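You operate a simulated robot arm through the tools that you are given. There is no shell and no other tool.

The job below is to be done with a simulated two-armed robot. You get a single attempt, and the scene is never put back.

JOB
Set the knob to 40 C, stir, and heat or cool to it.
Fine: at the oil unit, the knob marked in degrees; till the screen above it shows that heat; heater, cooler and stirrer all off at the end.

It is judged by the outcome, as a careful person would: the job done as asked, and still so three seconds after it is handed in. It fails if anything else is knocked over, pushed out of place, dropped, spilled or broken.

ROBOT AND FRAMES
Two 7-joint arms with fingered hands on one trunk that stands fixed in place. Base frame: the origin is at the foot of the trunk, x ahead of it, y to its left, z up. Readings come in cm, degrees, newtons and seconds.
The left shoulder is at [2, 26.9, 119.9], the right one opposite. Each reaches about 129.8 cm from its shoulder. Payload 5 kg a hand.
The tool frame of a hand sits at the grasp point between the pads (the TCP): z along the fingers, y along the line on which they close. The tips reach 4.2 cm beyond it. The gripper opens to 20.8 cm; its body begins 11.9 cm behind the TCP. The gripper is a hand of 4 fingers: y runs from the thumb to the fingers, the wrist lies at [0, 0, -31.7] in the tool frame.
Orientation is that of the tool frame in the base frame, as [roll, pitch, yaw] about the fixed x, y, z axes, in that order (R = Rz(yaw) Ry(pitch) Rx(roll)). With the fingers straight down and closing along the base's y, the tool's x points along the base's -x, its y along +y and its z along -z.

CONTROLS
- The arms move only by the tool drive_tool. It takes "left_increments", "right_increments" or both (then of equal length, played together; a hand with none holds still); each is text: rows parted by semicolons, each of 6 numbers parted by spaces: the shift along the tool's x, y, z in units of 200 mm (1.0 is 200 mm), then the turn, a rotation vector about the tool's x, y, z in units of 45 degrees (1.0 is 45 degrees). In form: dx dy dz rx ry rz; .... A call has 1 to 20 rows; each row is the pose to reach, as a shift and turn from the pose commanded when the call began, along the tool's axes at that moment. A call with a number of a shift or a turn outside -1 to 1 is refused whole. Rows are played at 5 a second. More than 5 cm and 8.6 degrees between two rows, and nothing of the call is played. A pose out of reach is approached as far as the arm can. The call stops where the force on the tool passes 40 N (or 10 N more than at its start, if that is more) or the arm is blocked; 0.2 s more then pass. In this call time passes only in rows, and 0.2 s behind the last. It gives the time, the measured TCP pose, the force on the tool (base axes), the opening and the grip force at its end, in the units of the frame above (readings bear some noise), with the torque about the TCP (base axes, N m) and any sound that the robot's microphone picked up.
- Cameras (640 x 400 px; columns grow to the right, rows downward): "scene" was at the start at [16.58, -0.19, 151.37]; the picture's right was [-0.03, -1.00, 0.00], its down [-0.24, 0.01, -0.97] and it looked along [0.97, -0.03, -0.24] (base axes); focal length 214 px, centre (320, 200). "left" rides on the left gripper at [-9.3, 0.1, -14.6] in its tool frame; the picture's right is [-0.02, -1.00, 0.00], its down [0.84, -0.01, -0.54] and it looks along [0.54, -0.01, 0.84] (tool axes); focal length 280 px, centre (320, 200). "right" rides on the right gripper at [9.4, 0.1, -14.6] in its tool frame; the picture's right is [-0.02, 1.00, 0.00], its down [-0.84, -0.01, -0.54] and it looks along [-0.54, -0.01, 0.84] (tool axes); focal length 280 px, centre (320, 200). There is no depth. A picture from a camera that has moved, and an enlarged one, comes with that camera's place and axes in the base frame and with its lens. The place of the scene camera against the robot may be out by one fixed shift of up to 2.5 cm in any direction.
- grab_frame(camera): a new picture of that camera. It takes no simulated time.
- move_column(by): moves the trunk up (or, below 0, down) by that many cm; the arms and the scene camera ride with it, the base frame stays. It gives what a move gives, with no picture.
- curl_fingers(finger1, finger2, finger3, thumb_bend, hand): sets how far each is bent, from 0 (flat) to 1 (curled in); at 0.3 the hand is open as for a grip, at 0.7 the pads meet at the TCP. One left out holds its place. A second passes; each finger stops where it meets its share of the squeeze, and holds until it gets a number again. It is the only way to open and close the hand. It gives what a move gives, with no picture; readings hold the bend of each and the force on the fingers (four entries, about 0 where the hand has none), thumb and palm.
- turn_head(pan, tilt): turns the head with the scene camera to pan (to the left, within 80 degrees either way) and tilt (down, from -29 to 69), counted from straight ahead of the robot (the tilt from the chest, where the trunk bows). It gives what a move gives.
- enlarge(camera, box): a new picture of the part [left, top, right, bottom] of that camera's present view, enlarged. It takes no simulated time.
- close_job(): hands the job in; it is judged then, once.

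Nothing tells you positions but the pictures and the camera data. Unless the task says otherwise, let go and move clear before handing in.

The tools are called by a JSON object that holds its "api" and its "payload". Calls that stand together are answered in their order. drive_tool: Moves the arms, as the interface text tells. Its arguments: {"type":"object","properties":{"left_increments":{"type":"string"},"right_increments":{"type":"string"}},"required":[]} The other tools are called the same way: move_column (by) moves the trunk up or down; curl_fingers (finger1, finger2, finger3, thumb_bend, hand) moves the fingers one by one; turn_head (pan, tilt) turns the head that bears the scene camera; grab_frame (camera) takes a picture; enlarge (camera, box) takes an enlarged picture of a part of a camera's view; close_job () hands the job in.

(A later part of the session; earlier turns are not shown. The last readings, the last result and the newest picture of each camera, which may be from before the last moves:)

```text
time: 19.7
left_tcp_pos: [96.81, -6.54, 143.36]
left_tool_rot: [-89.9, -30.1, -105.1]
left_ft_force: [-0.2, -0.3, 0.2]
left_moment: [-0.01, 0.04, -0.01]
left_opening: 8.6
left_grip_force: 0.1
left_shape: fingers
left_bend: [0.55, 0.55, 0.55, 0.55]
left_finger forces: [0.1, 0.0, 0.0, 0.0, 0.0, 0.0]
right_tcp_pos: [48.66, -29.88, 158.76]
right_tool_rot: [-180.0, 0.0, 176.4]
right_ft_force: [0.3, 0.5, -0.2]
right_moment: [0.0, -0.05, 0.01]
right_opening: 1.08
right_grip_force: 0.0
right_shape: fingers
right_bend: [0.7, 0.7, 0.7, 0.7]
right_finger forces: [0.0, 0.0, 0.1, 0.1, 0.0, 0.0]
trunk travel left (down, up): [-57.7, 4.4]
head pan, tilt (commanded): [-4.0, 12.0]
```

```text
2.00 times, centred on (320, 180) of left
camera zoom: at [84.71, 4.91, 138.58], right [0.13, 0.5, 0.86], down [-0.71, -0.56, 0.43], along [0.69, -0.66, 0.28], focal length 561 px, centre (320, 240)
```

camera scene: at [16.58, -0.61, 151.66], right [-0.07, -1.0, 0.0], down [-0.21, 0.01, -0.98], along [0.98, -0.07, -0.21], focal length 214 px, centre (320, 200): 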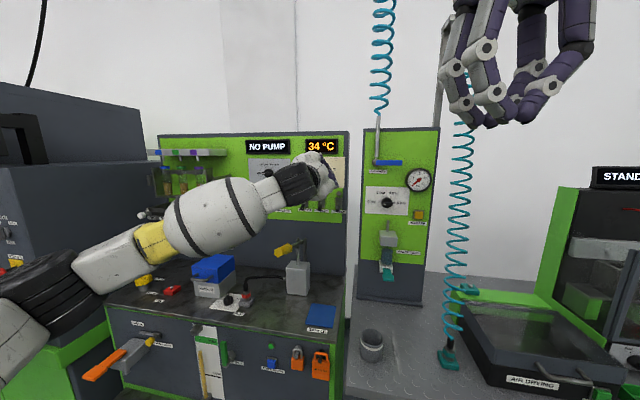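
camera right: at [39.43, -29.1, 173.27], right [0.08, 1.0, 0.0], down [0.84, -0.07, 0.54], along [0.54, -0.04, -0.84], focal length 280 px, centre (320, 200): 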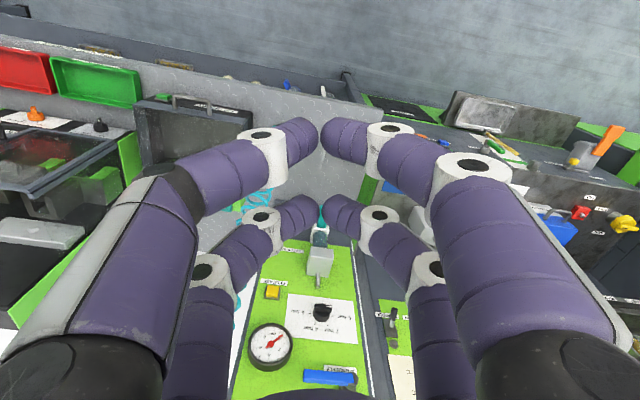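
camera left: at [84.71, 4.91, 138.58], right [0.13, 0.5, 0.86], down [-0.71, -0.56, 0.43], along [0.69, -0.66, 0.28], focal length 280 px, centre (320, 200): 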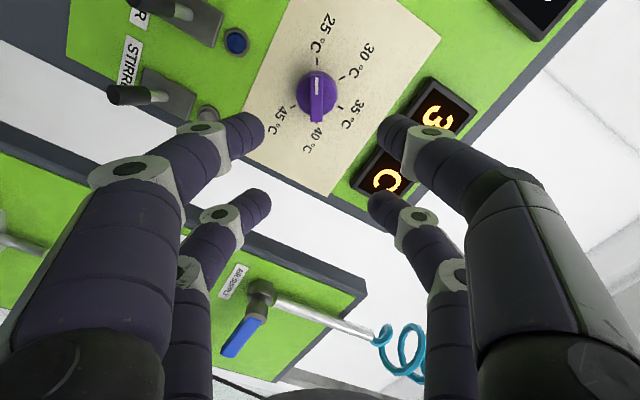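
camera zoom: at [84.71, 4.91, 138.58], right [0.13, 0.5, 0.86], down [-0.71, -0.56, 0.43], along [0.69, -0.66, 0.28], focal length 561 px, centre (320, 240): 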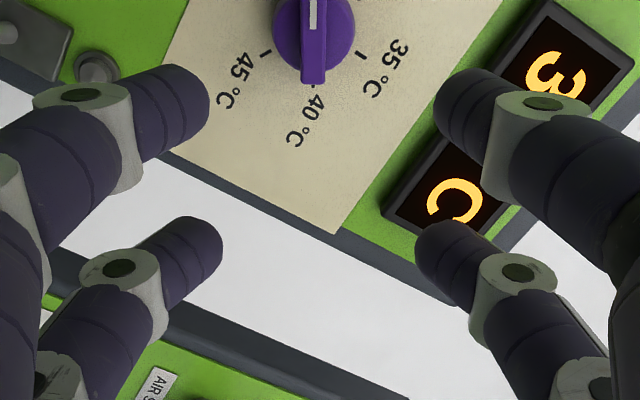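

The four fingertips sit at about x = ±2.9 in the tool frame and draw back as they close. I narrow all four to 0.65 before going in, so they pass either side of the ridge and keep off the plate.

{"api": "curl_fingers", "payload": {"hand": "left", "finger1": 0.65, "finger2": 0.65, "finger3": 0.65, "thumb_bend": 0.65}}

{"api": "drive_tool", "payload": {"left_increments": "-0.05 0.003 0.05 0 0 0; -0.1 0.006 0.1 0 0 0; -0.153 0.009 0.15 0 0 0; -0.153 0.009 0.2 0 0 0; -0.153 0.009 0.25 0 0 0"}}

{"api": "grab_frame", "payload": {"camera": "left"}}

{"api": "enlarge", "payload": {"camera": "left", "box": [200, 60, 440, 210]}}

{"api": "enlarge", "payload": {"camera": "scene", "box": [240, 120, 370, 220]}}

```text
time: 20.7
left_tcp_pos: [96.72, -6.62, 143.41]
left_tool_rot: [-89.9, -30.1, -105.0]
left_ft_force: [-0.1, -0.1, 0.0]
left_moment: [-0.01, 0.0, -0.05]
left_opening: 3.56
left_grip_force: 0.1
left_shape: fingers
left_bend: [0.65, 0.65, 0.65, 0.65]
left_finger forces: [0.0, 0.1, 0.0, 0.1, 0.1, 0.0]
right_tcp_pos: [48.72, -29.93, 158.6]
right_tool_rot: [-180.0, 0.0, 176.4]
right_ft_force: [-0.6, 0.3, 0.0]
right_moment: [-0.01, 0.03, -0.01]
right_opening: 1.08
right_grip_force: 0.1
right_shape: fingers
right_bend: [0.7, 0.7, 0.7, 0.7]
right_finger forces: [0.0, 0.0, 0.0, 0.0, 0.0, 0.0]
trunk travel left (down, up): [-57.7, 4.4]
head pan, tilt (commanded): [-4.0, 12.0]
```

```text
time: 21.9
left_tcp_pos: [102.47, -5.06, 141.3]
left_tool_rot: [-90.0, -30.1, -104.9]
left_ft_force: [0.3, 0.5, -0.5]
left_moment: [-0.01, -0.05, -0.07]
left_opening: 3.55
left_grip_force: 0.0
left_shape: fingers
left_bend: [0.65, 0.65, 0.65, 0.65]
left_finger forces: [0.0, 0.1, 0.0, 0.1, 0.1, 0.1]
right_tcp_pos: [48.7, -29.91, 158.68]
right_tool_rot: [180.0, 0.0, 176.3]
right_ft_force: [0.1, 0.4, 0.1]
right_moment: [-0.06, 0.07, 0.03]
right_opening: 1.11
right_grip_force: 0.0
right_shape: fingers
right_bend: [0.7, 0.7, 0.7, 0.7]
right_finger forces: [0.0, 0.0, 0.0, 0.1, 0.1, 0.0]
trunk travel left (down, up): [-57.7, 4.4]
head pan, tilt (commanded): [-4.0, 12.0]
```

```text
taken
camera left: at [90.39, 6.4, 136.47], right [0.13, 0.5, 0.86], down [-0.71, -0.56, 0.43], along [0.69, -0.66, 0.28], focal length 280 px, centre (320, 200)
```

left: 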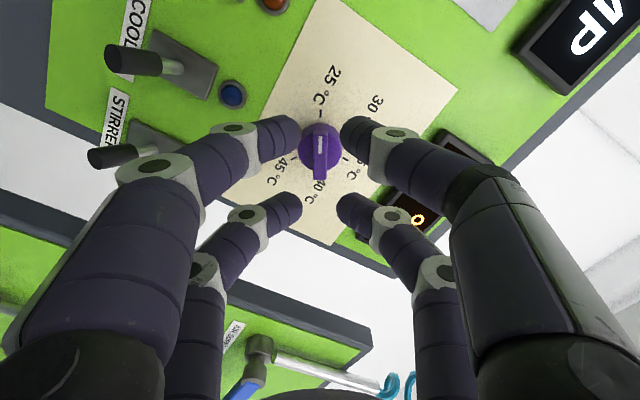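

```text
2.67 times, centred on (320, 135) of left
camera zoom: at [90.39, 6.4, 136.47], right [0.13, 0.5, 0.86], down [-0.71, -0.56, 0.43], along [0.69, -0.66, 0.28], focal length 748 px, centre (320, 373)
```

zoom: 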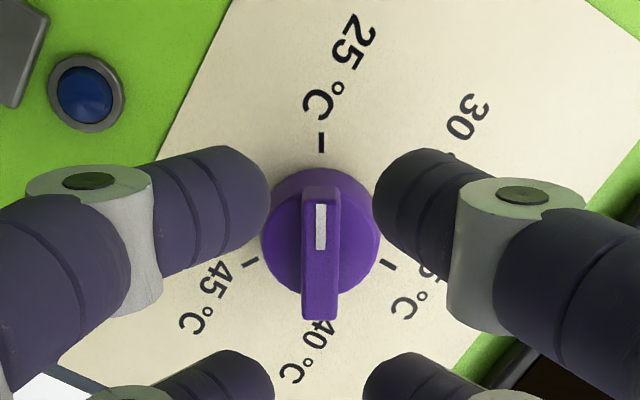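

```text
4.00 times, centred on (305, 170) of scene
camera zoom: at [16.57, -0.54, 151.67], right [-0.07, -1.0, 0.0], down [-0.21, 0.01, -0.98], along [0.98, -0.07, -0.21], focal length 858 px, centre (380, 320)
```

zoom: 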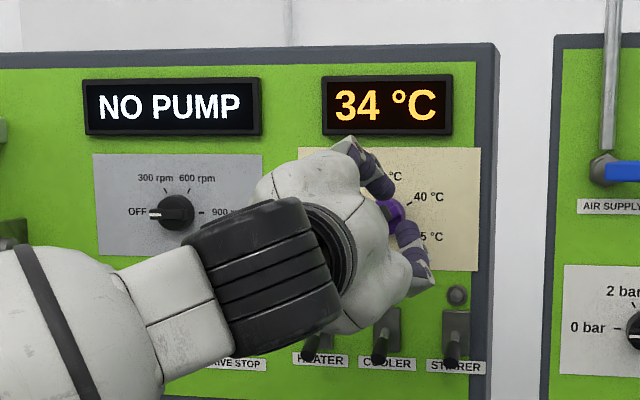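

The fingers straddle the ridge well sideways, but the knob sits about 0.5 cm off centre in tool x and the fingertips have roughly 6 cm to go to the plate. I correct that and advance 4 cm in small rows.

{"api": "drive_tool", "payload": {"left_increments": "0.008 -0.002 0.05 0 0 0; 0.016 -0.004 0.1 0 0 0; 0.025 -0.005 0.15 0 0 0; 0.025 -0.005 0.2 0 0 0"}}

{"api": "grab_frame", "payload": {"camera": "left"}}

{"api": "enlarge", "payload": {"camera": "left", "box": [200, 60, 440, 210]}}

{"api": "enlarge", "payload": {"camera": "scene", "box": [240, 120, 370, 220]}}

```text
time: 22.9
left_tcp_pos: [106.09, -6.67, 141.76]
left_tool_rot: [-89.9, -30.1, -105.0]
left_ft_force: [0.3, 0.3, -0.3]
left_moment: [-0.02, -0.04, -0.04]
left_opening: 3.52
left_grip_force: 0.0
left_shape: fingers
left_bend: [0.65, 0.65, 0.65, 0.65]
left_finger forces: [0.0, 0.1, 0.0, 0.0, 0.1, 0.1]
right_tcp_pos: [48.7, -29.83, 158.7]
right_tool_rot: [180.0, 0.0, 176.3]
right_ft_force: [0.8, 0.0, 0.0]
right_moment: [-0.02, 0.01, 0.03]
right_opening: 1.09
right_grip_force: 0.1
right_shape: fingers
right_bend: [0.7, 0.7, 0.7, 0.7]
right_finger forces: [0.0, 0.0, 0.1, 0.1, 0.0, 0.0]
trunk travel left (down, up): [-57.7, 4.4]
head pan, tilt (commanded): [-4.0, 12.0]
```

```text
taken
camera left: at [93.99, 4.85, 136.89], right [0.13, 0.5, 0.86], down [-0.71, -0.56, 0.43], along [0.69, -0.66, 0.28], focal length 280 px, centre (320, 200)
```

left: 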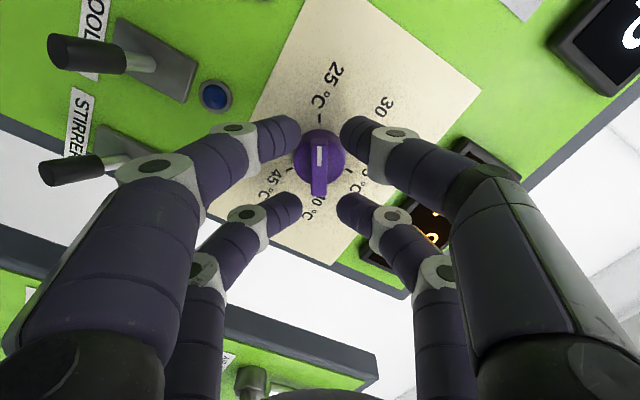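

```text
2.67 times, centred on (320, 135) of left
camera zoom: at [93.99, 4.85, 136.89], right [0.13, 0.5, 0.86], down [-0.71, -0.56, 0.43], along [0.69, -0.66, 0.28], focal length 748 px, centre (320, 373)
```

zoom: 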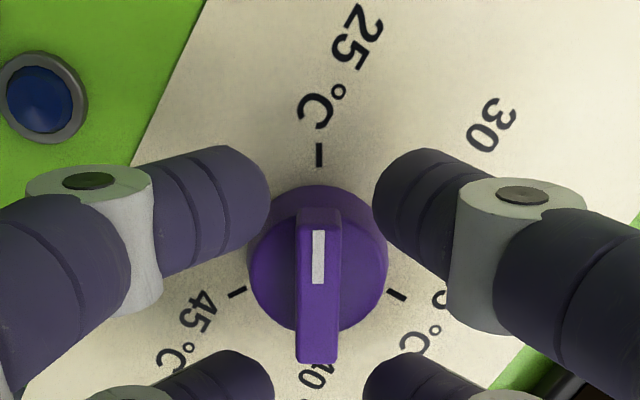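

```text
4.00 times, centred on (305, 170) of scene
camera zoom: at [16.54, -0.55, 151.67], right [-0.07, -1.0, 0.0], down [-0.21, 0.01, -0.98], along [0.98, -0.07, -0.21], focal length 858 px, centre (380, 320)
```

zoom: 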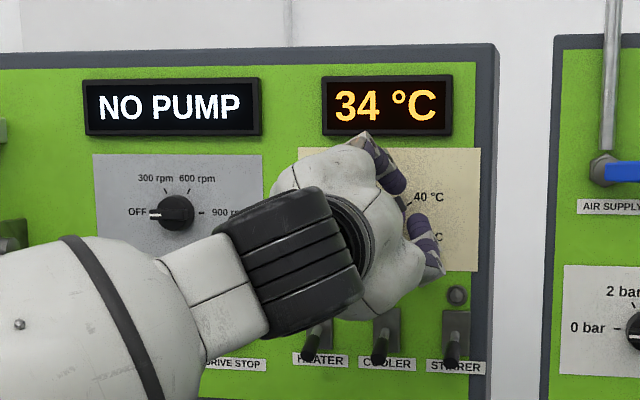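

The knob is now centred on the TCP axis to about 1 mm and the plate is about 6.6 cm ahead, leaving the fingertips some 2.3 cm short of it. I go in another 1.4 cm in small rows.

{"api": "drive_tool", "payload": {"left_increments": "-0.002 0 0.02 0 0 0; -0.004 0 0.04 0 0 0; -0.005 0 0.06 0 0 0; -0.005 0 0.07 0 0 0"}}

{"api": "grab_frame", "payload": {"camera": "left"}}

{"api": "enlarge", "payload": {"camera": "left", "box": [200, 80, 440, 230]}}

```text
time: 23.9
left_tcp_pos: [107.42, -6.8, 141.44]
left_tool_rot: [-89.9, -30.0, -105.0]
left_ft_force: [0.0, 0.9, -0.1]
left_moment: [0.0, 0.01, 0.0]
left_opening: 3.53
left_grip_force: 0.1
left_shape: fingers
left_bend: [0.65, 0.65, 0.65, 0.65]
left_finger forces: [0.0, 0.0, 0.0, 0.0, 0.1, 0.1]
right_tcp_pos: [48.67, -29.81, 158.75]
right_tool_rot: [179.9, 0.2, 176.3]
right_ft_force: [-1.1, 0.4, 0.3]
right_moment: [0.02, -0.02, -0.02]
right_opening: 1.11
right_grip_force: 0.1
right_shape: fingers
right_bend: [0.7, 0.7, 0.7, 0.7]
right_finger forces: [0.0, 0.0, 0.0, 0.1, 0.0, 0.0]
trunk travel left (down, up): [-57.7, 4.4]
head pan, tilt (commanded): [-4.0, 12.0]
```

```text
taken
camera left: at [95.36, 4.58, 136.67], right [0.13, 0.5, 0.86], down [-0.71, -0.56, 0.43], along [0.69, -0.66, 0.28], focal length 280 px, centre (320, 200)
```

left: 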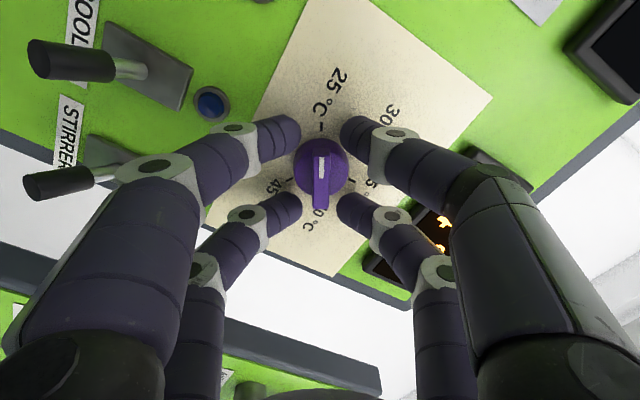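

```text
2.67 times, centred on (320, 155) of left
camera zoom: at [95.36, 4.58, 136.67], right [0.13, 0.5, 0.86], down [-0.71, -0.56, 0.43], along [0.69, -0.66, 0.28], focal length 748 px, centre (320, 320)
```

zoom: 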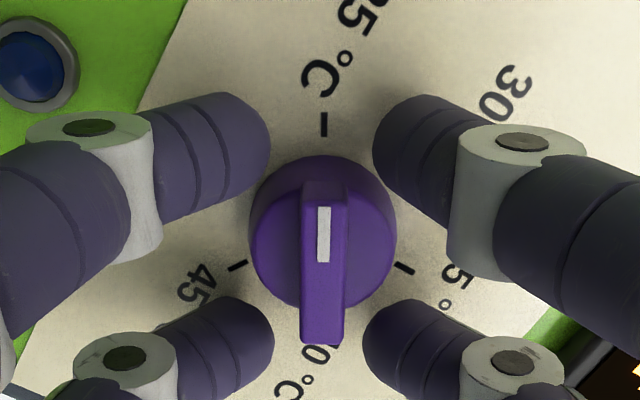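

The knob lies between the two finger pairs and the fingertips clear the plate by about 1 cm. I narrow to 0.67 and ease in 0.6 cm more with a tiny centring correction, watching the force.

{"api": "curl_fingers", "payload": {"hand": "left", "finger1": 0.67, "finger2": 0.67, "finger3": 0.67, "thumb_bend": 0.67}}

{"api": "drive_tool", "payload": {"left_increments": "0.004 -0.002 0.01 0 0 0; 0.008 -0.005 0.02 0 0 0; 0.008 -0.005 0.03 0 0 0"}}

{"api": "enlarge", "payload": {"camera": "left", "box": [200, 80, 440, 230]}}

```text
time: 24.9
left_tcp_pos: [107.5, -6.97, 141.55]
left_tool_rot: [-89.8, -30.1, -105.0]
left_ft_force: [0.7, 0.0, 0.3]
left_moment: [-0.02, -0.01, 0.0]
left_opening: 2.57
left_grip_force: 0.1
left_shape: fingers
left_bend: [0.67, 0.67, 0.67, 0.67]
left_finger forces: [0.0, 0.0, 0.0, 0.0, 0.0, 0.0]
right_tcp_pos: [48.63, -29.9, 158.73]
right_tool_rot: [-180.0, -0.1, 176.4]
right_ft_force: [0.2, 0.3, 0.5]
right_moment: [0.0, 0.02, 0.0]
right_opening: 1.12
right_grip_force: 0.0
right_shape: fingers
right_bend: [0.7, 0.7, 0.7, 0.7]
right_finger forces: [0.1, 0.1, 0.0, 0.0, 0.0, 0.0]
trunk travel left (down, up): [-57.7, 4.4]
head pan, tilt (commanded): [-4.0, 12.0]
```

```text
time: 25.7
left_tcp_pos: [108.09, -7.09, 141.8]
left_tool_rot: [-89.9, -30.1, -105.0]
left_ft_force: [0.9, 0.9, -0.3]
left_moment: [0.03, -0.02, -0.05]
left_opening: 2.58
left_grip_force: 0.1
left_shape: fingers
left_bend: [0.67, 0.67, 0.67, 0.67]
left_finger forces: [0.0, 0.1, 0.0, 0.1, 0.1, 0.1]
right_tcp_pos: [48.8, -29.87, 158.74]
right_tool_rot: [-179.9, 0.1, 176.3]
right_ft_force: [0.3, 0.4, 0.3]
right_moment: [0.01, 0.01, 0.0]
right_opening: 1.1
right_grip_force: 0.0
right_shape: fingers
right_bend: [0.7, 0.7, 0.7, 0.7]
right_finger forces: [0.0, 0.0, 0.0, 0.0, 0.0, 0.0]
trunk travel left (down, up): [-57.7, 4.4]
head pan, tilt (commanded): [-4.0, 12.0]
```

```text
2.67 times, centred on (320, 155) of left
camera zoom: at [95.92, 4.36, 136.92], right [0.13, 0.5, 0.86], down [-0.71, -0.56, 0.43], along [0.69, -0.66, 0.28], focal length 748 px, centre (320, 320)
```

zoom: 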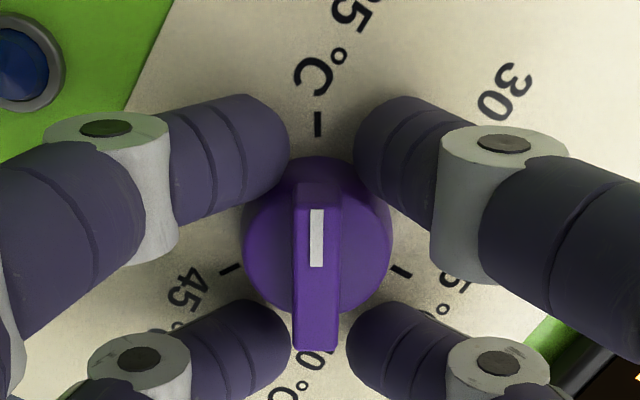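

Still no contact, and the knob is centred within about 1 mm with roughly 0.6 cm left to the plate. I go in 0.35 cm more and then close the four fingers on the ridge.

{"api": "drive_tool", "payload": {"left_increments": "-0.002 0.002 0.009 0 0 0; -0.004 0.003 0.0175 0 0 0"}}

{"api": "curl_fingers", "payload": {"hand": "left", "finger1": 0.72, "finger2": 0.72, "finger3": 0.72, "thumb_bend": 0.72}}

{"api": "enlarge", "payload": {"camera": "left", "box": [200, 80, 440, 230]}}

```text
time: 26.3
left_tcp_pos: [108.3, -7.29, 141.67]
left_tool_rot: [-89.9, -30.1, -104.9]
left_ft_force: [-4.9, 1.2, -0.1]
left_moment: [-0.01, 0.03, -0.07]
left_opening: 2.56
left_grip_force: 2.7
left_shape: fingers
left_bend: [0.67, 0.67, 0.67, 0.67]
left_finger forces: [1.4, 2.1, 1.2, 0.1, 0.2, 0.0]
right_tcp_pos: [48.58, -29.81, 158.7]
right_tool_rot: [180.0, 0.1, 176.4]
right_ft_force: [0.0, -0.3, -0.2]
right_moment: [0.01, -0.02, 0.03]
right_opening: 1.11
right_grip_force: 0.0
right_shape: fingers
right_bend: [0.7, 0.7, 0.7, 0.7]
right_finger forces: [0.0, 0.1, 0.0, 0.1, 0.0, 0.1]
trunk travel left (down, up): [-57.7, 4.4]
head pan, tilt (commanded): [-4.0, 12.0]
```

```text
time: 27.3
left_tcp_pos: [108.28, -7.13, 141.58]
left_tool_rot: [-89.9, -30.1, -104.9]
left_ft_force: [5.6, 2.1, -0.1]
left_moment: [-0.04, -0.09, 0.01]
left_opening: 1.17
left_grip_force: 5.7
left_shape: fingers
left_bend: [0.71, 0.71, 0.71, 0.71]
left_finger forces: [4.5, 0.1, 0.0, 0.0, 5.5, 0.1]
right_tcp_pos: [48.82, -29.92, 158.69]
right_tool_rot: [180.0, -0.1, 176.2]
right_ft_force: [-0.3, 0.9, 1.1]
right_moment: [0.02, 0.0, 0.01]
right_opening: 1.13
right_grip_force: 0.0
right_shape: fingers
right_bend: [0.7, 0.7, 0.7, 0.7]
right_finger forces: [0.0, 0.0, 0.1, 0.0, 0.0, 0.0]
trunk travel left (down, up): [-57.7, 4.4]
head pan, tilt (commanded): [-4.0, 12.0]
```

```text
2.67 times, centred on (320, 155) of left
camera zoom: at [96.24, 4.27, 136.82], right [0.13, 0.5, 0.86], down [-0.71, -0.56, 0.43], along [0.69, -0.66, 0.28], focal length 748 px, centre (320, 320)
```

zoom: 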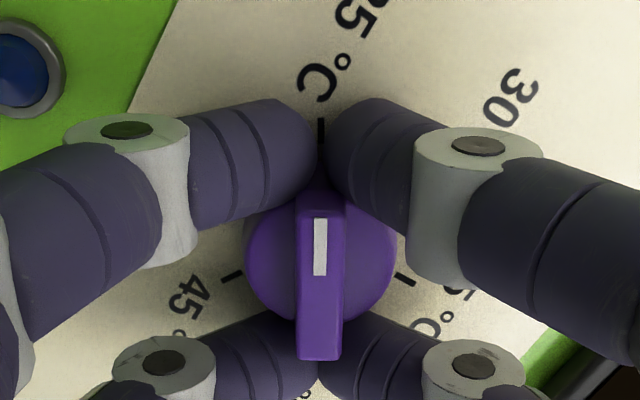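

The fingertips closed fully just beyond the two ends of the ridge, so the ridge sits between the pairs rather than in them. I look closely at the knob's shape before choosing the grip.

{"api": "enlarge", "payload": {"camera": "left", "box": [270, 130, 370, 230]}}

{"api": "enlarge", "payload": {"camera": "scene", "box": [280, 150, 350, 200]}}

{"api": "grab_frame", "payload": {"camera": "left"}}

```text
4.00 times, centred on (320, 180) of left
camera zoom: at [96.24, 4.27, 136.82], right [0.13, 0.5, 0.86], down [-0.71, -0.56, 0.43], along [0.69, -0.66, 0.28], focal length 1122 px, centre (320, 280)
```

zoom: 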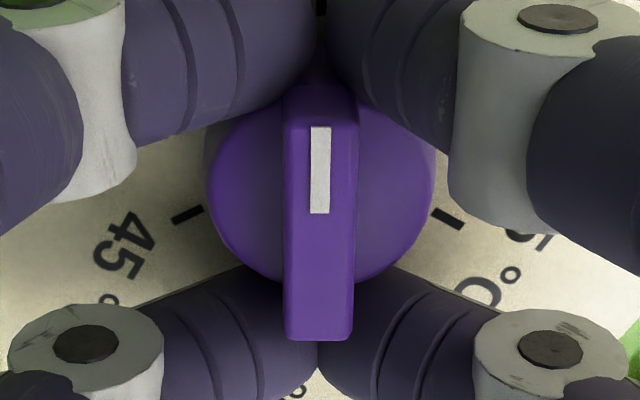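

```text
8.00 times, centred on (315, 175) of scene
camera zoom: at [16.58, -0.56, 151.67], right [-0.07, -1.0, 0.0], down [-0.21, 0.01, -0.98], along [0.98, -0.07, -0.21], focal length 1716 px, centre (360, 400)
```

zoom: 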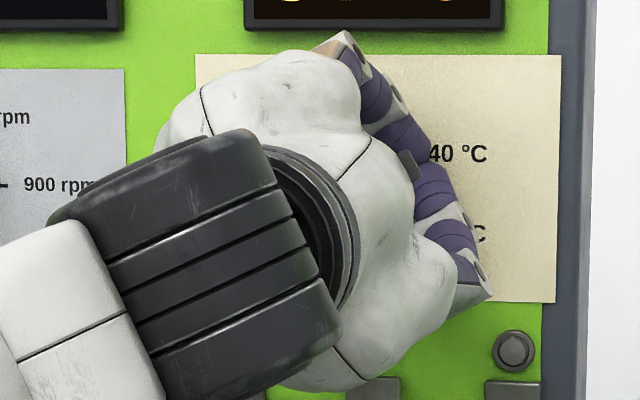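

```text
taken
camera left: at [96.24, 4.27, 136.82], right [0.13, 0.5, 0.86], down [-0.71, -0.56, 0.43], along [0.69, -0.66, 0.28], focal length 280 px, centre (320, 200)
```

left: 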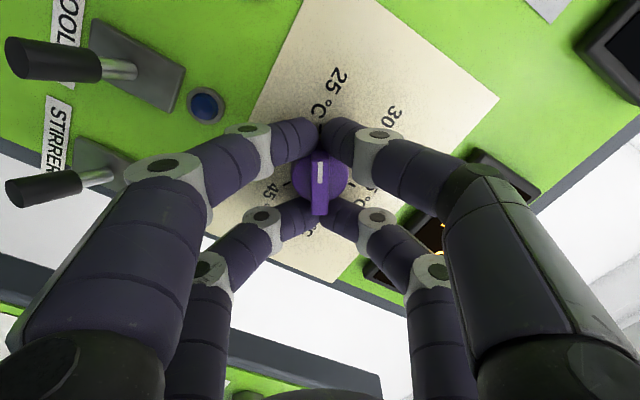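

Comparing dial centre and ridge shows the knob stands about 3.3 cm off the plate: a tapered disc of about 1.8 cm with a tall bar on top. I will instead pinch the bar near its pointer end with finger 1 and thumb, so I back off 3 cm first.

{"api": "drive_tool", "payload": {"left_increments": "0 0 -0.05 0 0 0; 0 0 -0.1 0 0 0; 0 0 -0.15 0 0 0"}}

{"api": "drive_tool", "payload": {"left_increments": "0.05 0 0 0 0 0; 0.095 0 0 0 0 0"}}

{"api": "curl_fingers", "payload": {"hand": "left", "finger1": 0.62, "finger2": 0.88, "finger3": 0.88, "thumb_bend": 0.62}}

{"api": "grab_frame", "payload": {"camera": "left"}}

{"api": "enlarge", "payload": {"camera": "left", "box": [200, 70, 440, 220]}}

```text
time: 28.1
left_tcp_pos: [105.31, -6.77, 141.65]
left_tool_rot: [-89.8, -30.0, -105.1]
left_ft_force: [-1.0, 0.2, -0.2]
left_moment: [-0.03, 0.0, 0.04]
left_opening: 0.67
left_grip_force: 0.1
left_shape: fingers
left_bend: [0.71, 0.71, 0.71, 0.71]
left_finger forces: [0.0, 0.0, 0.0, 0.0, 0.0, 0.0]
right_tcp_pos: [48.55, -30.01, 158.7]
right_tool_rot: [-180.0, 0.1, 176.4]
right_ft_force: [-1.3, -0.8, 1.1]
right_moment: [0.03, -0.07, -0.01]
right_opening: 1.1
right_grip_force: 0.1
right_shape: fingers
right_bend: [0.7, 0.7, 0.7, 0.7]
right_finger forces: [0.1, 0.0, 0.0, 0.1, 0.0, 0.0]
trunk travel left (down, up): [-57.7, 4.4]
head pan, tilt (commanded): [-4.0, 12.0]
```

```text
time: 28.7
left_tcp_pos: [104.97, -8.16, 142.41]
left_tool_rot: [-90.0, -30.1, -105.0]
left_ft_force: [0.5, 0.1, -0.2]
left_moment: [0.01, -0.05, 0.0]
left_opening: 0.7
left_grip_force: 0.0
left_shape: fingers
left_bend: [0.71, 0.71, 0.71, 0.71]
left_finger forces: [0.0, 0.1, 0.0, 0.0, 0.1, 0.0]
right_tcp_pos: [48.65, -29.84, 158.73]
right_tool_rot: [179.9, 0.0, 176.3]
right_ft_force: [0.1, 0.6, -0.7]
right_moment: [0.03, 0.07, 0.01]
right_opening: 1.08
right_grip_force: 0.0
right_shape: fingers
right_bend: [0.7, 0.7, 0.7, 0.7]
right_finger forces: [0.0, 0.1, 0.1, 0.0, 0.0, 0.0]
trunk travel left (down, up): [-57.7, 4.4]
head pan, tilt (commanded): [-4.0, 12.0]
```

```text
time: 29.7
left_tcp_pos: [104.71, -8.1, 142.49]
left_tool_rot: [-89.9, -30.1, -105.0]
left_ft_force: [0.0, 0.6, -0.1]
left_moment: [-0.01, 0.02, -0.02]
left_opening: 4.96
left_grip_force: 0.2
left_shape: fingers
left_bend: [0.62, 0.72, 0.72, 0.62]
left_finger forces: [0.0, 0.0, 0.0, 0.1, 0.1, 0.0]
right_tcp_pos: [48.69, -30.0, 158.64]
right_tool_rot: [180.0, 0.0, 176.3]
right_ft_force: [0.3, 0.4, -0.4]
right_moment: [0.01, -0.01, -0.03]
right_opening: 1.13
right_grip_force: 0.0
right_shape: fingers
right_bend: [0.7, 0.7, 0.7, 0.7]
right_finger forces: [0.1, 0.0, 0.0, 0.1, 0.0, 0.1]
trunk travel left (down, up): [-57.7, 4.4]
head pan, tilt (commanded): [-4.0, 12.0]
```

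```text
taken
camera left: at [92.84, 3.37, 137.74], right [0.13, 0.5, 0.86], down [-0.71, -0.56, 0.43], along [0.69, -0.66, 0.28], focal length 280 px, centre (320, 200)
```

left: 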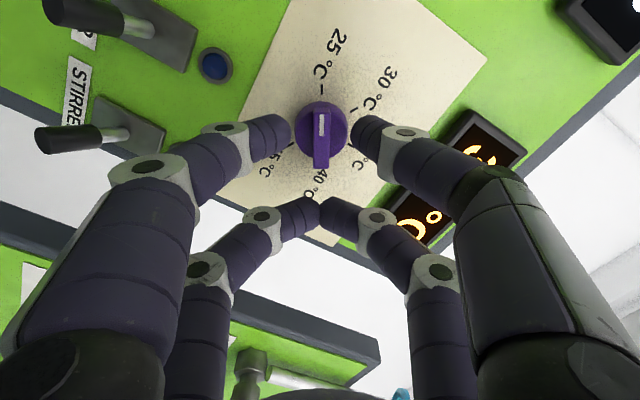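

```text
2.67 times, centred on (320, 145) of left
camera zoom: at [92.84, 3.37, 137.74], right [0.13, 0.5, 0.86], down [-0.71, -0.56, 0.43], along [0.69, -0.66, 0.28], focal length 748 px, centre (320, 347)
```

zoom: 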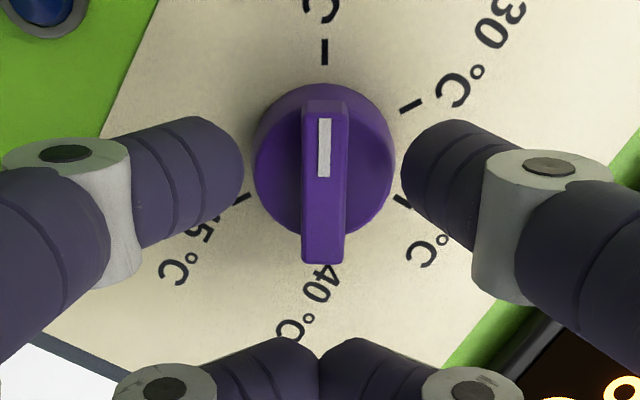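

Finger 1 and thumb now straddle the bar near its pointer end, with fingers 2 and 3 closed and clear. I advance 1.65 cm so the tips sit at the bar's height, and then close the pinch.

{"api": "drive_tool", "payload": {"left_increments": "0 -0.002 0.02 0 0 0; 0 -0.004 0.04 0 0 0; 0 -0.005 0.06 0 0 0; 0 -0.005 0.083 0 0 0"}}

{"api": "enlarge", "payload": {"camera": "left", "box": [200, 70, 440, 220]}}

{"api": "curl_fingers", "payload": {"hand": "left", "finger1": 0.72, "thumb_bend": 0.72}}

{"api": "enlarge", "payload": {"camera": "left", "box": [200, 70, 440, 220]}}

```text
time: 30.7
left_tcp_pos: [106.4, -8.35, 142.67]
left_tool_rot: [-90.0, -30.1, -105.0]
left_ft_force: [-0.6, -0.9, 0.0]
left_moment: [-0.01, 0.0, 0.02]
left_opening: 4.94
left_grip_force: 0.1
left_shape: fingers
left_bend: [0.62, 0.72, 0.72, 0.62]
left_finger forces: [0.0, 0.0, 0.0, 0.0, 0.0, 0.0]
right_tcp_pos: [48.82, -29.79, 158.66]
right_tool_rot: [179.9, 0.1, 176.3]
right_ft_force: [0.5, 0.6, -0.3]
right_moment: [-0.02, 0.04, 0.01]
right_opening: 1.08
right_grip_force: 0.1
right_shape: fingers
right_bend: [0.7, 0.7, 0.7, 0.7]
right_finger forces: [0.0, 0.0, 0.0, 0.0, 0.1, 0.0]
trunk travel left (down, up): [-57.7, 4.4]
head pan, tilt (commanded): [-4.0, 12.0]
```

```text
2.67 times, centred on (320, 145) of left
camera zoom: at [94.48, 3.06, 137.85], right [0.13, 0.5, 0.86], down [-0.71, -0.56, 0.43], along [0.69, -0.66, 0.28], focal length 748 px, centre (320, 347)
```

zoom: 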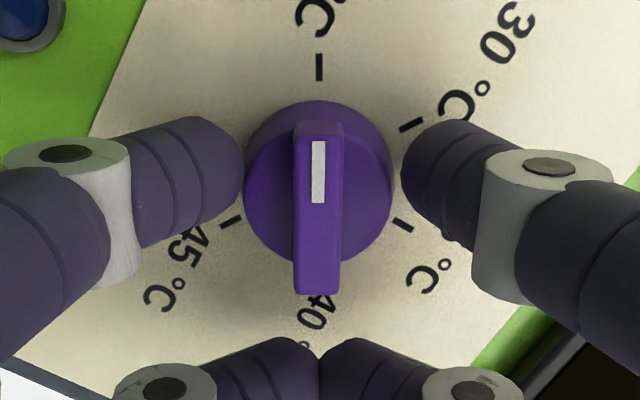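

```text
time: 31.7
left_tcp_pos: [106.51, -8.17, 142.68]
left_tool_rot: [-89.8, -30.1, -105.0]
left_ft_force: [-0.4, 5.7, 8.0]
left_moment: [0.16, -0.35, 0.26]
left_opening: 3.67
left_grip_force: 9.1
left_shape: fingers
left_bend: [0.63, 0.72, 0.72, 0.68]
left_finger forces: [5.3, 0.1, 0.0, 0.1, 13.2, 0.1]
right_tcp_pos: [48.64, -29.86, 158.71]
right_tool_rot: [180.0, 0.1, 176.3]
right_ft_force: [-0.6, -0.9, 0.6]
right_moment: [0.01, -0.01, -0.01]
right_opening: 1.1
right_grip_force: 0.1
right_shape: fingers
right_bend: [0.7, 0.7, 0.7, 0.7]
right_finger forces: [0.0, 0.0, 0.1, 0.0, 0.0, 0.0]
trunk travel left (down, up): [-57.7, 4.4]
head pan, tilt (commanded): [-4.0, 12.0]
```

```text
2.67 times, centred on (320, 145) of left
camera zoom: at [94.42, 3.19, 137.96], right [0.13, 0.5, 0.86], down [-0.71, -0.56, 0.43], along [0.69, -0.66, 0.28], focal length 748 px, centre (320, 347)
```

zoom: 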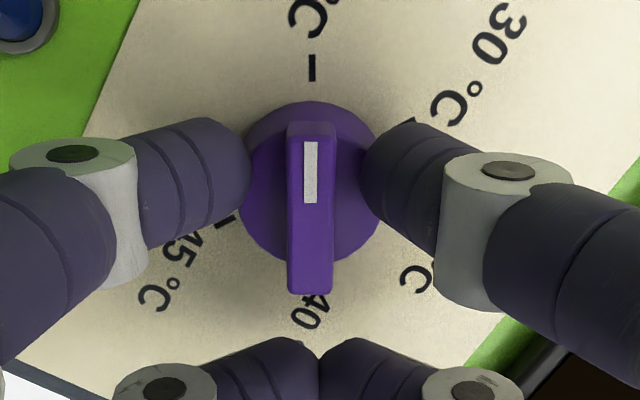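

The tips met the disc just below the bar (opening 3.7 cm rather than about 2.5). I open again, back off 0.4 cm and close on the bar itself.

{"api": "curl_fingers", "payload": {"hand": "left", "finger1": 0.62, "thumb_bend": 0.62}}

{"api": "drive_tool", "payload": {"left_increments": "0 0.002 -0.01 0 0 0; 0 0.004 -0.02 0 0 0"}}

{"api": "curl_fingers", "payload": {"hand": "left", "finger1": 0.72, "thumb_bend": 0.72}}

{"api": "enlarge", "payload": {"camera": "left", "box": [200, 70, 440, 220]}}

```text
time: 32.7
left_tcp_pos: [106.59, -8.34, 142.74]
left_tool_rot: [-89.9, -30.1, -105.0]
left_ft_force: [-0.6, 0.1, -0.7]
left_moment: [0.0, -0.03, -0.05]
left_opening: 4.95
left_grip_force: 0.1
left_shape: fingers
left_bend: [0.62, 0.72, 0.72, 0.62]
left_finger forces: [0.0, 0.0, 0.1, 0.1, 0.1, 0.0]
right_tcp_pos: [48.6, -29.87, 158.67]
right_tool_rot: [-180.0, 0.0, 176.3]
right_ft_force: [-0.2, -0.2, 0.6]
right_moment: [-0.02, 0.0, 0.0]
right_opening: 1.13
right_grip_force: 0.0
right_shape: fingers
right_bend: [0.7, 0.7, 0.7, 0.7]
right_finger forces: [0.0, 0.1, 0.0, 0.1, 0.1, 0.1]
trunk travel left (down, up): [-57.7, 4.4]
head pan, tilt (commanded): [-4.0, 12.0]
```

```text
time: 33.3
left_tcp_pos: [106.05, -8.45, 142.6]
left_tool_rot: [-89.9, -30.1, -105.1]
left_ft_force: [-0.2, 0.8, 0.1]
left_moment: [0.0, 0.02, 0.02]
left_opening: 4.96
left_grip_force: 0.1
left_shape: fingers
left_bend: [0.62, 0.72, 0.72, 0.62]
left_finger forces: [0.0, 0.0, 0.0, 0.0, 0.0, 0.0]
right_tcp_pos: [48.65, -29.8, 158.57]
right_tool_rot: [-179.9, 0.0, 176.3]
right_ft_force: [-0.6, -0.4, 0.3]
right_moment: [-0.03, -0.05, -0.01]
right_opening: 1.11
right_grip_force: 0.0
right_shape: fingers
right_bend: [0.7, 0.7, 0.7, 0.7]
right_finger forces: [0.1, 0.0, 0.0, 0.1, 0.0, 0.0]
trunk travel left (down, up): [-57.7, 4.4]
head pan, tilt (commanded): [-4.0, 12.0]
```

```text
time: 34.3
left_tcp_pos: [106.11, -8.4, 142.65]
left_tool_rot: [-89.8, -30.1, -105.0]
left_ft_force: [-8.2, 4.7, -1.2]
left_moment: [0.05, 0.24, 0.29]
left_opening: 2.32
left_grip_force: 12.8
left_shape: fingers
left_bend: [0.65, 0.72, 0.72, 0.69]
left_finger forces: [11.8, 0.1, 0.2, 0.0, 12.6, 0.0]
right_tcp_pos: [48.6, -29.91, 158.84]
right_tool_rot: [-180.0, 0.1, 176.3]
right_ft_force: [0.4, -0.1, -0.6]
right_moment: [0.01, 0.04, 0.0]
right_opening: 1.13
right_grip_force: 0.0
right_shape: fingers
right_bend: [0.7, 0.7, 0.7, 0.7]
right_finger forces: [0.0, 0.0, 0.0, 0.0, 0.1, 0.0]
trunk travel left (down, up): [-57.7, 4.4]
head pan, tilt (commanded): [-4.0, 12.0]
```

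```text
2.67 times, centred on (320, 145) of left
camera zoom: at [94.01, 3.11, 137.86], right [0.13, 0.5, 0.86], down [-0.71, -0.56, 0.43], along [0.69, -0.66, 0.28], focal length 748 px, centre (320, 347)
```

zoom: 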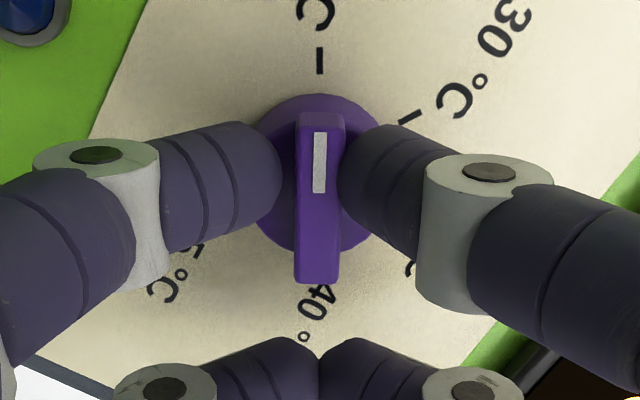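

The pinch now holds: thumb on the bar, finger 1 beside it, about 12 N each. I turn the hand 30 degrees clockwise about the knob's axis and check that the pointer follows.

{"api": "drive_tool", "payload": {"left_increments": "-0.0009 0.0131 0 0 0 0.1667; -0.0034 0.0259 0 0 0 0.3333; -0.0076 0.0383 0 0 0 0.5; -0.0134 0.05 0 0 0 0.6667"}}

{"api": "enlarge", "payload": {"camera": "left", "box": [200, 70, 440, 220]}}

{"api": "enlarge", "payload": {"camera": "scene", "box": [240, 120, 370, 220]}}

```text
time: 35.3
left_tcp_pos: [105.96, -8.6, 141.67]
left_tool_rot: [-89.9, 0.0, -105.0]
left_ft_force: [-9.3, 2.5, -4.4]
left_moment: [-0.02, 0.41, 0.23]
left_opening: 2.33
left_grip_force: 11.6
left_shape: fingers
left_bend: [0.65, 0.72, 0.72, 0.7]
left_finger forces: [15.7, 0.0, 0.0, 0.0, 7.9, 0.1]
right_tcp_pos: [48.65, -29.77, 158.68]
right_tool_rot: [179.9, 0.1, 176.2]
right_ft_force: [0.2, 0.2, -0.3]
right_moment: [-0.02, 0.02, -0.01]
right_opening: 1.12
right_grip_force: 0.1
right_shape: fingers
right_bend: [0.7, 0.7, 0.7, 0.7]
right_finger forces: [0.1, 0.0, 0.0, 0.0, 0.0, 0.0]
trunk travel left (down, up): [-57.7, 4.4]
head pan, tilt (commanded): [-4.0, 12.0]
```

```text
2.67 times, centred on (320, 145) of left
camera zoom: at [94.29, 4.1, 141.57], right [0.0, 0.01, 1.0], down [-0.74, -0.67, 0.01], along [0.67, -0.74, 0.01], focal length 748 px, centre (320, 347)
```

zoom: 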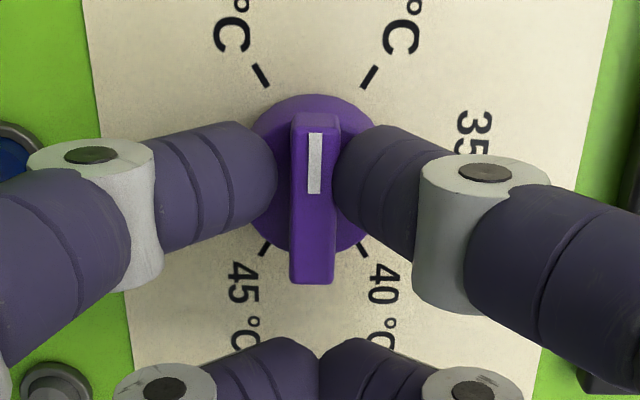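

```text
4.00 times, centred on (305, 170) of scene
camera zoom: at [16.49, -0.56, 151.68], right [-0.07, -1.0, 0.0], down [-0.21, 0.01, -0.98], along [0.98, -0.07, -0.21], focal length 858 px, centre (380, 320)
```

zoom: 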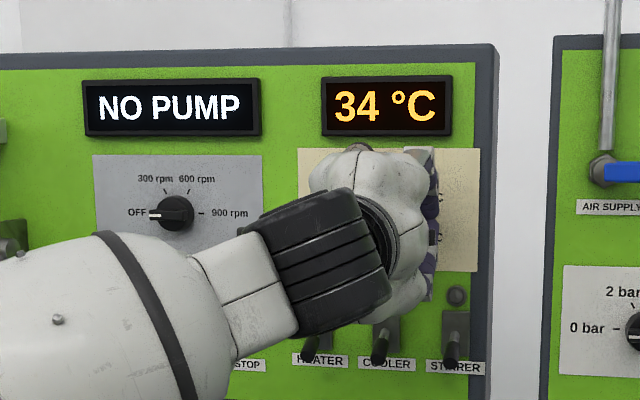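

The pointer follows exactly: it now stands midway between 25 and 30. I keep turning another 45 degrees about the same axis.

{"api": "drive_tool", "payload": {"left_increments": "-0.0009 0.0132 0 0 0 0.1667; -0.0034 0.0262 0 0 0 0.3333; -0.0077 0.0388 0 0 0 0.5; -0.0136 0.0507 0 0 0 0.6667; -0.021 0.0617 0 0 0 0.8333; -0.0297 0.0717 0 0 0 1.0"}}

{"api": "enlarge", "payload": {"camera": "left", "box": [200, 70, 440, 220]}}

{"api": "grab_frame", "payload": {"camera": "scene"}}

```text
time: 36.7
left_tcp_pos: [106.24, -8.16, 140.15]
left_tool_rot: [-90.1, 45.0, -104.9]
left_ft_force: [-11.6, 1.0, -8.6]
left_moment: [-0.04, 0.25, 0.29]
left_opening: 2.35
left_grip_force: 13.5
left_shape: fingers
left_bend: [0.65, 0.72, 0.72, 0.7]
left_finger forces: [16.7, 0.0, 0.0, 0.0, 9.4, 0.1]
right_tcp_pos: [48.56, -29.89, 158.67]
right_tool_rot: [180.0, 0.1, 176.3]
right_ft_force: [-0.5, 0.2, -0.4]
right_moment: [-0.02, 0.04, 0.01]
right_opening: 1.1
right_grip_force: 0.1
right_shape: fingers
right_bend: [0.7, 0.7, 0.7, 0.7]
right_finger forces: [0.0, 0.1, 0.0, 0.0, 0.1, 0.0]
trunk travel left (down, up): [-57.7, 4.4]
head pan, tilt (commanded): [-4.0, 12.0]
```

```text
2.67 times, centred on (320, 145) of left
camera zoom: at [93.75, 2.09, 146.75], right [-0.18, -0.67, 0.72], down [-0.68, -0.44, -0.59], along [0.71, -0.59, -0.38], focal length 748 px, centre (320, 347)
```

zoom: 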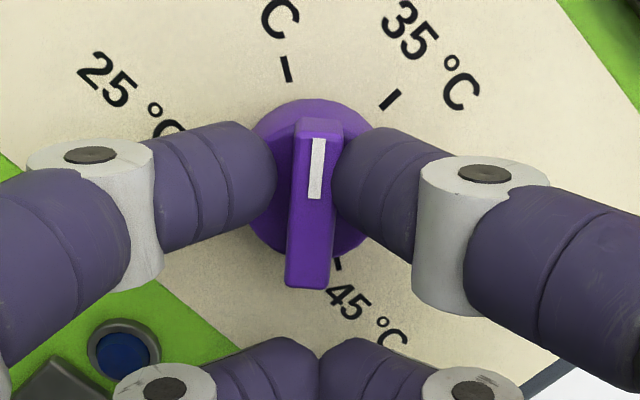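

```text
taken
camera scene: at [16.49, -0.56, 151.68], right [-0.07, -1.0, 0.0], down [-0.21, 0.01, -0.98], along [0.98, -0.07, -0.21], focal length 214 px, centre (320, 200)
```

scene: 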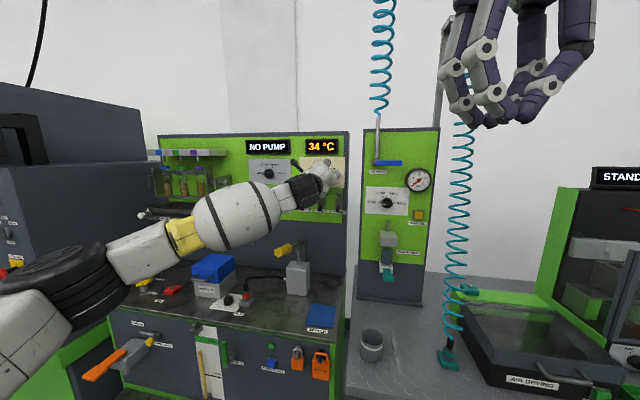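

The pointer has passed 30 and the grip still holds. I turn on another 45 degrees.

{"api": "drive_tool", "payload": {"left_increments": "-0.0009 0.0132 0 0 0 0.1667; -0.0034 0.0262 0 0 0 0.3333; -0.0077 0.0388 0 0 0 0.5; -0.0136 0.0507 0 0 0 0.6667; -0.021 0.0617 0 0 0 0.8333; -0.0297 0.0717 0 0 0 1.0"}}

{"api": "enlarge", "payload": {"camera": "left", "box": [200, 70, 440, 220]}}

{"api": "grab_frame", "payload": {"camera": "left"}}

```text
time: 38.1
left_tcp_pos: [106.49, -6.66, 139.65]
left_tool_rot: [21.5, 89.9, 6.6]
left_ft_force: [-7.7, -0.2, -2.3]
left_moment: [-0.01, -0.12, 0.01]
left_opening: 2.21
left_grip_force: 10.8
left_shape: fingers
left_bend: [0.65, 0.72, 0.72, 0.69]
left_finger forces: [10.2, 0.0, 0.0, 0.0, 11.6, 0.0]
right_tcp_pos: [48.67, -29.84, 158.73]
right_tool_rot: [180.0, 0.1, 176.2]
right_ft_force: [0.5, 0.2, 0.3]
right_moment: [0.01, 0.02, 0.01]
right_opening: 1.12
right_grip_force: 0.1
right_shape: fingers
right_bend: [0.7, 0.7, 0.7, 0.7]
right_finger forces: [0.1, 0.1, 0.1, 0.1, 0.1, 0.1]
trunk travel left (down, up): [-57.7, 4.4]
head pan, tilt (commanded): [-4.0, 12.0]
```

```text
2.67 times, centred on (320, 145) of left
camera zoom: at [92.41, -2.83, 149.01], right [-0.26, -0.97, 0.01], down [-0.52, 0.13, -0.84], along [0.81, -0.22, -0.54], focal length 748 px, centre (320, 347)
```

zoom: 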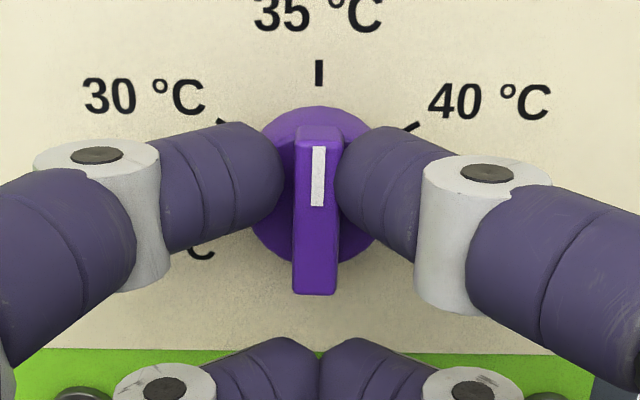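

```text
taken
camera left: at [92.41, -2.83, 149.01], right [-0.26, -0.97, 0.01], down [-0.52, 0.13, -0.84], along [0.81, -0.22, -0.54], focal length 280 px, centre (320, 200)
```

left: 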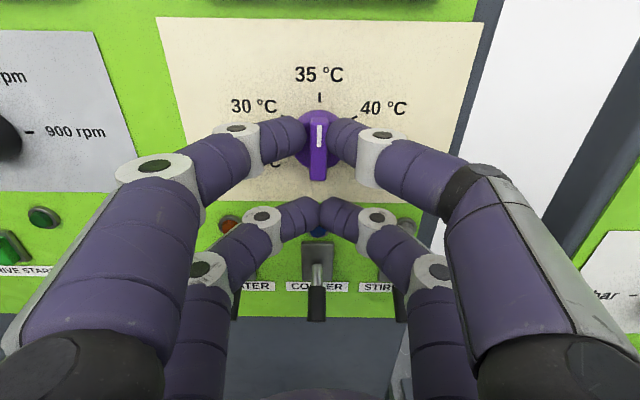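

The pointer is right at 35. Another 60 degrees takes it to 40, so I turn 45 now.

{"api": "drive_tool", "payload": {"left_increments": "-0.0009 0.0132 0 0 0 0.1667; -0.0034 0.0262 0 0 0 0.3333; -0.0077 0.0388 0 0 0 0.5; -0.0136 0.0507 0 0 0 0.6667; -0.021 0.0617 0 0 0 0.8333; -0.0297 0.0717 0 0 0 1.0"}}

{"api": "enlarge", "payload": {"camera": "left", "box": [200, 70, 440, 220]}}

{"api": "grab_frame", "payload": {"camera": "scene"}}

```text
time: 39.5
left_tcp_pos: [106.89, -5.43, 140.29]
left_tool_rot: [89.7, 44.9, 74.9]
left_ft_force: [-12.9, -0.4, -3.6]
left_moment: [0.01, -0.06, -0.44]
left_opening: 2.17
left_grip_force: 12.1
left_shape: fingers
left_bend: [0.66, 0.72, 0.72, 0.7]
left_finger forces: [8.6, 0.1, 0.0, 0.0, 16.0, 0.0]
right_tcp_pos: [48.51, -29.75, 158.72]
right_tool_rot: [180.0, 0.1, 176.3]
right_ft_force: [0.7, -1.5, -0.4]
right_moment: [0.0, 0.01, 0.0]
right_opening: 1.13
right_grip_force: 0.1
right_shape: fingers
right_bend: [0.7, 0.7, 0.7, 0.7]
right_finger forces: [0.0, 0.0, 0.0, 0.1, 0.1, 0.0]
trunk travel left (down, up): [-57.7, 4.4]
head pan, tilt (commanded): [-4.0, 12.0]
```

```text
2.67 times, centred on (320, 145) of left
camera zoom: at [91.05, -7.94, 146.98], right [-0.18, -0.69, -0.7], down [-0.37, 0.71, -0.6], along [0.91, 0.14, -0.38], focal length 748 px, centre (320, 347)
```

zoom: 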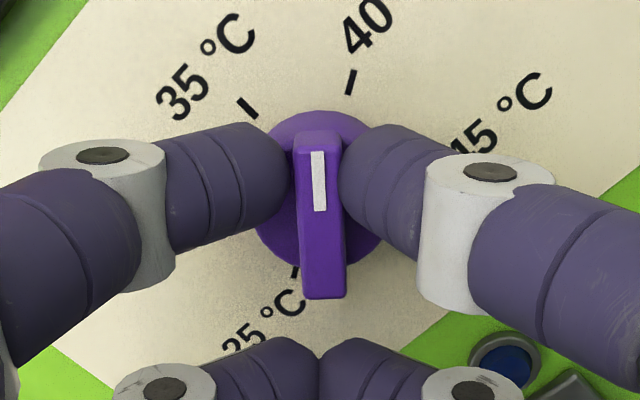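

```text
taken
camera scene: at [16.43, -0.58, 151.69], right [-0.07, -1.0, 0.0], down [-0.21, 0.01, -0.98], along [0.98, -0.07, -0.21], focal length 214 px, centre (320, 200)
```

scene: 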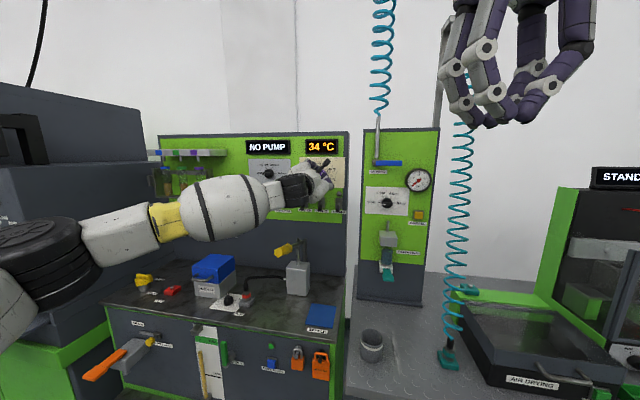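

The pointer is about 16 to 18 degrees short of 40. I turn 18 degrees more.

{"api": "drive_tool", "payload": {"left_increments": "-0.0003 0.0106 0 0 0 0.1333; -0.0022 0.0211 0 0 0 0.2667; -0.005 0.0314 0 0 0 0.4"}}

{"api": "enlarge", "payload": {"camera": "left", "box": [200, 70, 440, 220]}}

```text
time: 40.3
left_tcp_pos: [106.94, -5.03, 140.88]
left_tool_rot: [89.9, 26.9, 74.9]
left_ft_force: [-19.7, -2.7, -4.0]
left_moment: [0.17, 0.08, -0.85]
left_opening: 2.19
left_grip_force: 16.0
left_shape: fingers
left_bend: [0.66, 0.72, 0.72, 0.7]
left_finger forces: [8.4, 0.0, 0.0, 0.1, 22.6, 0.0]
right_tcp_pos: [48.46, -29.92, 158.77]
right_tool_rot: [-179.9, 0.1, 176.3]
right_ft_force: [0.4, 0.2, 0.3]
right_moment: [0.02, -0.03, 0.02]
right_opening: 1.1
right_grip_force: 0.0
right_shape: fingers
right_bend: [0.7, 0.7, 0.7, 0.7]
right_finger forces: [0.0, 0.1, 0.1, 0.1, 0.1, 0.0]
trunk travel left (down, up): [-57.7, 4.4]
head pan, tilt (commanded): [-4.0, 12.0]
```

```text
2.67 times, centred on (320, 145) of left
camera zoom: at [90.71, -9.29, 145.13], right [-0.12, -0.45, -0.88], down [-0.33, 0.86, -0.39], along [0.94, 0.24, -0.25], focal length 748 px, centre (320, 347)
```

zoom: 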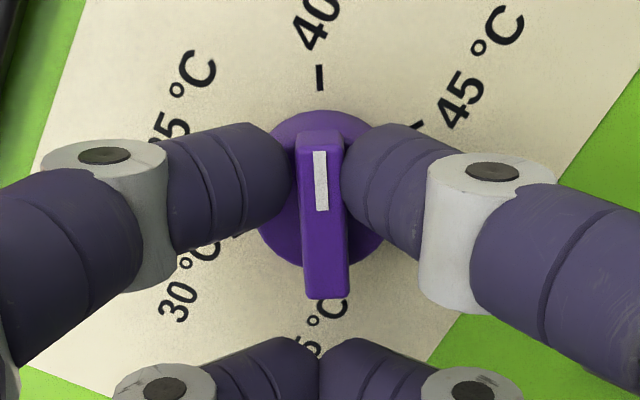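

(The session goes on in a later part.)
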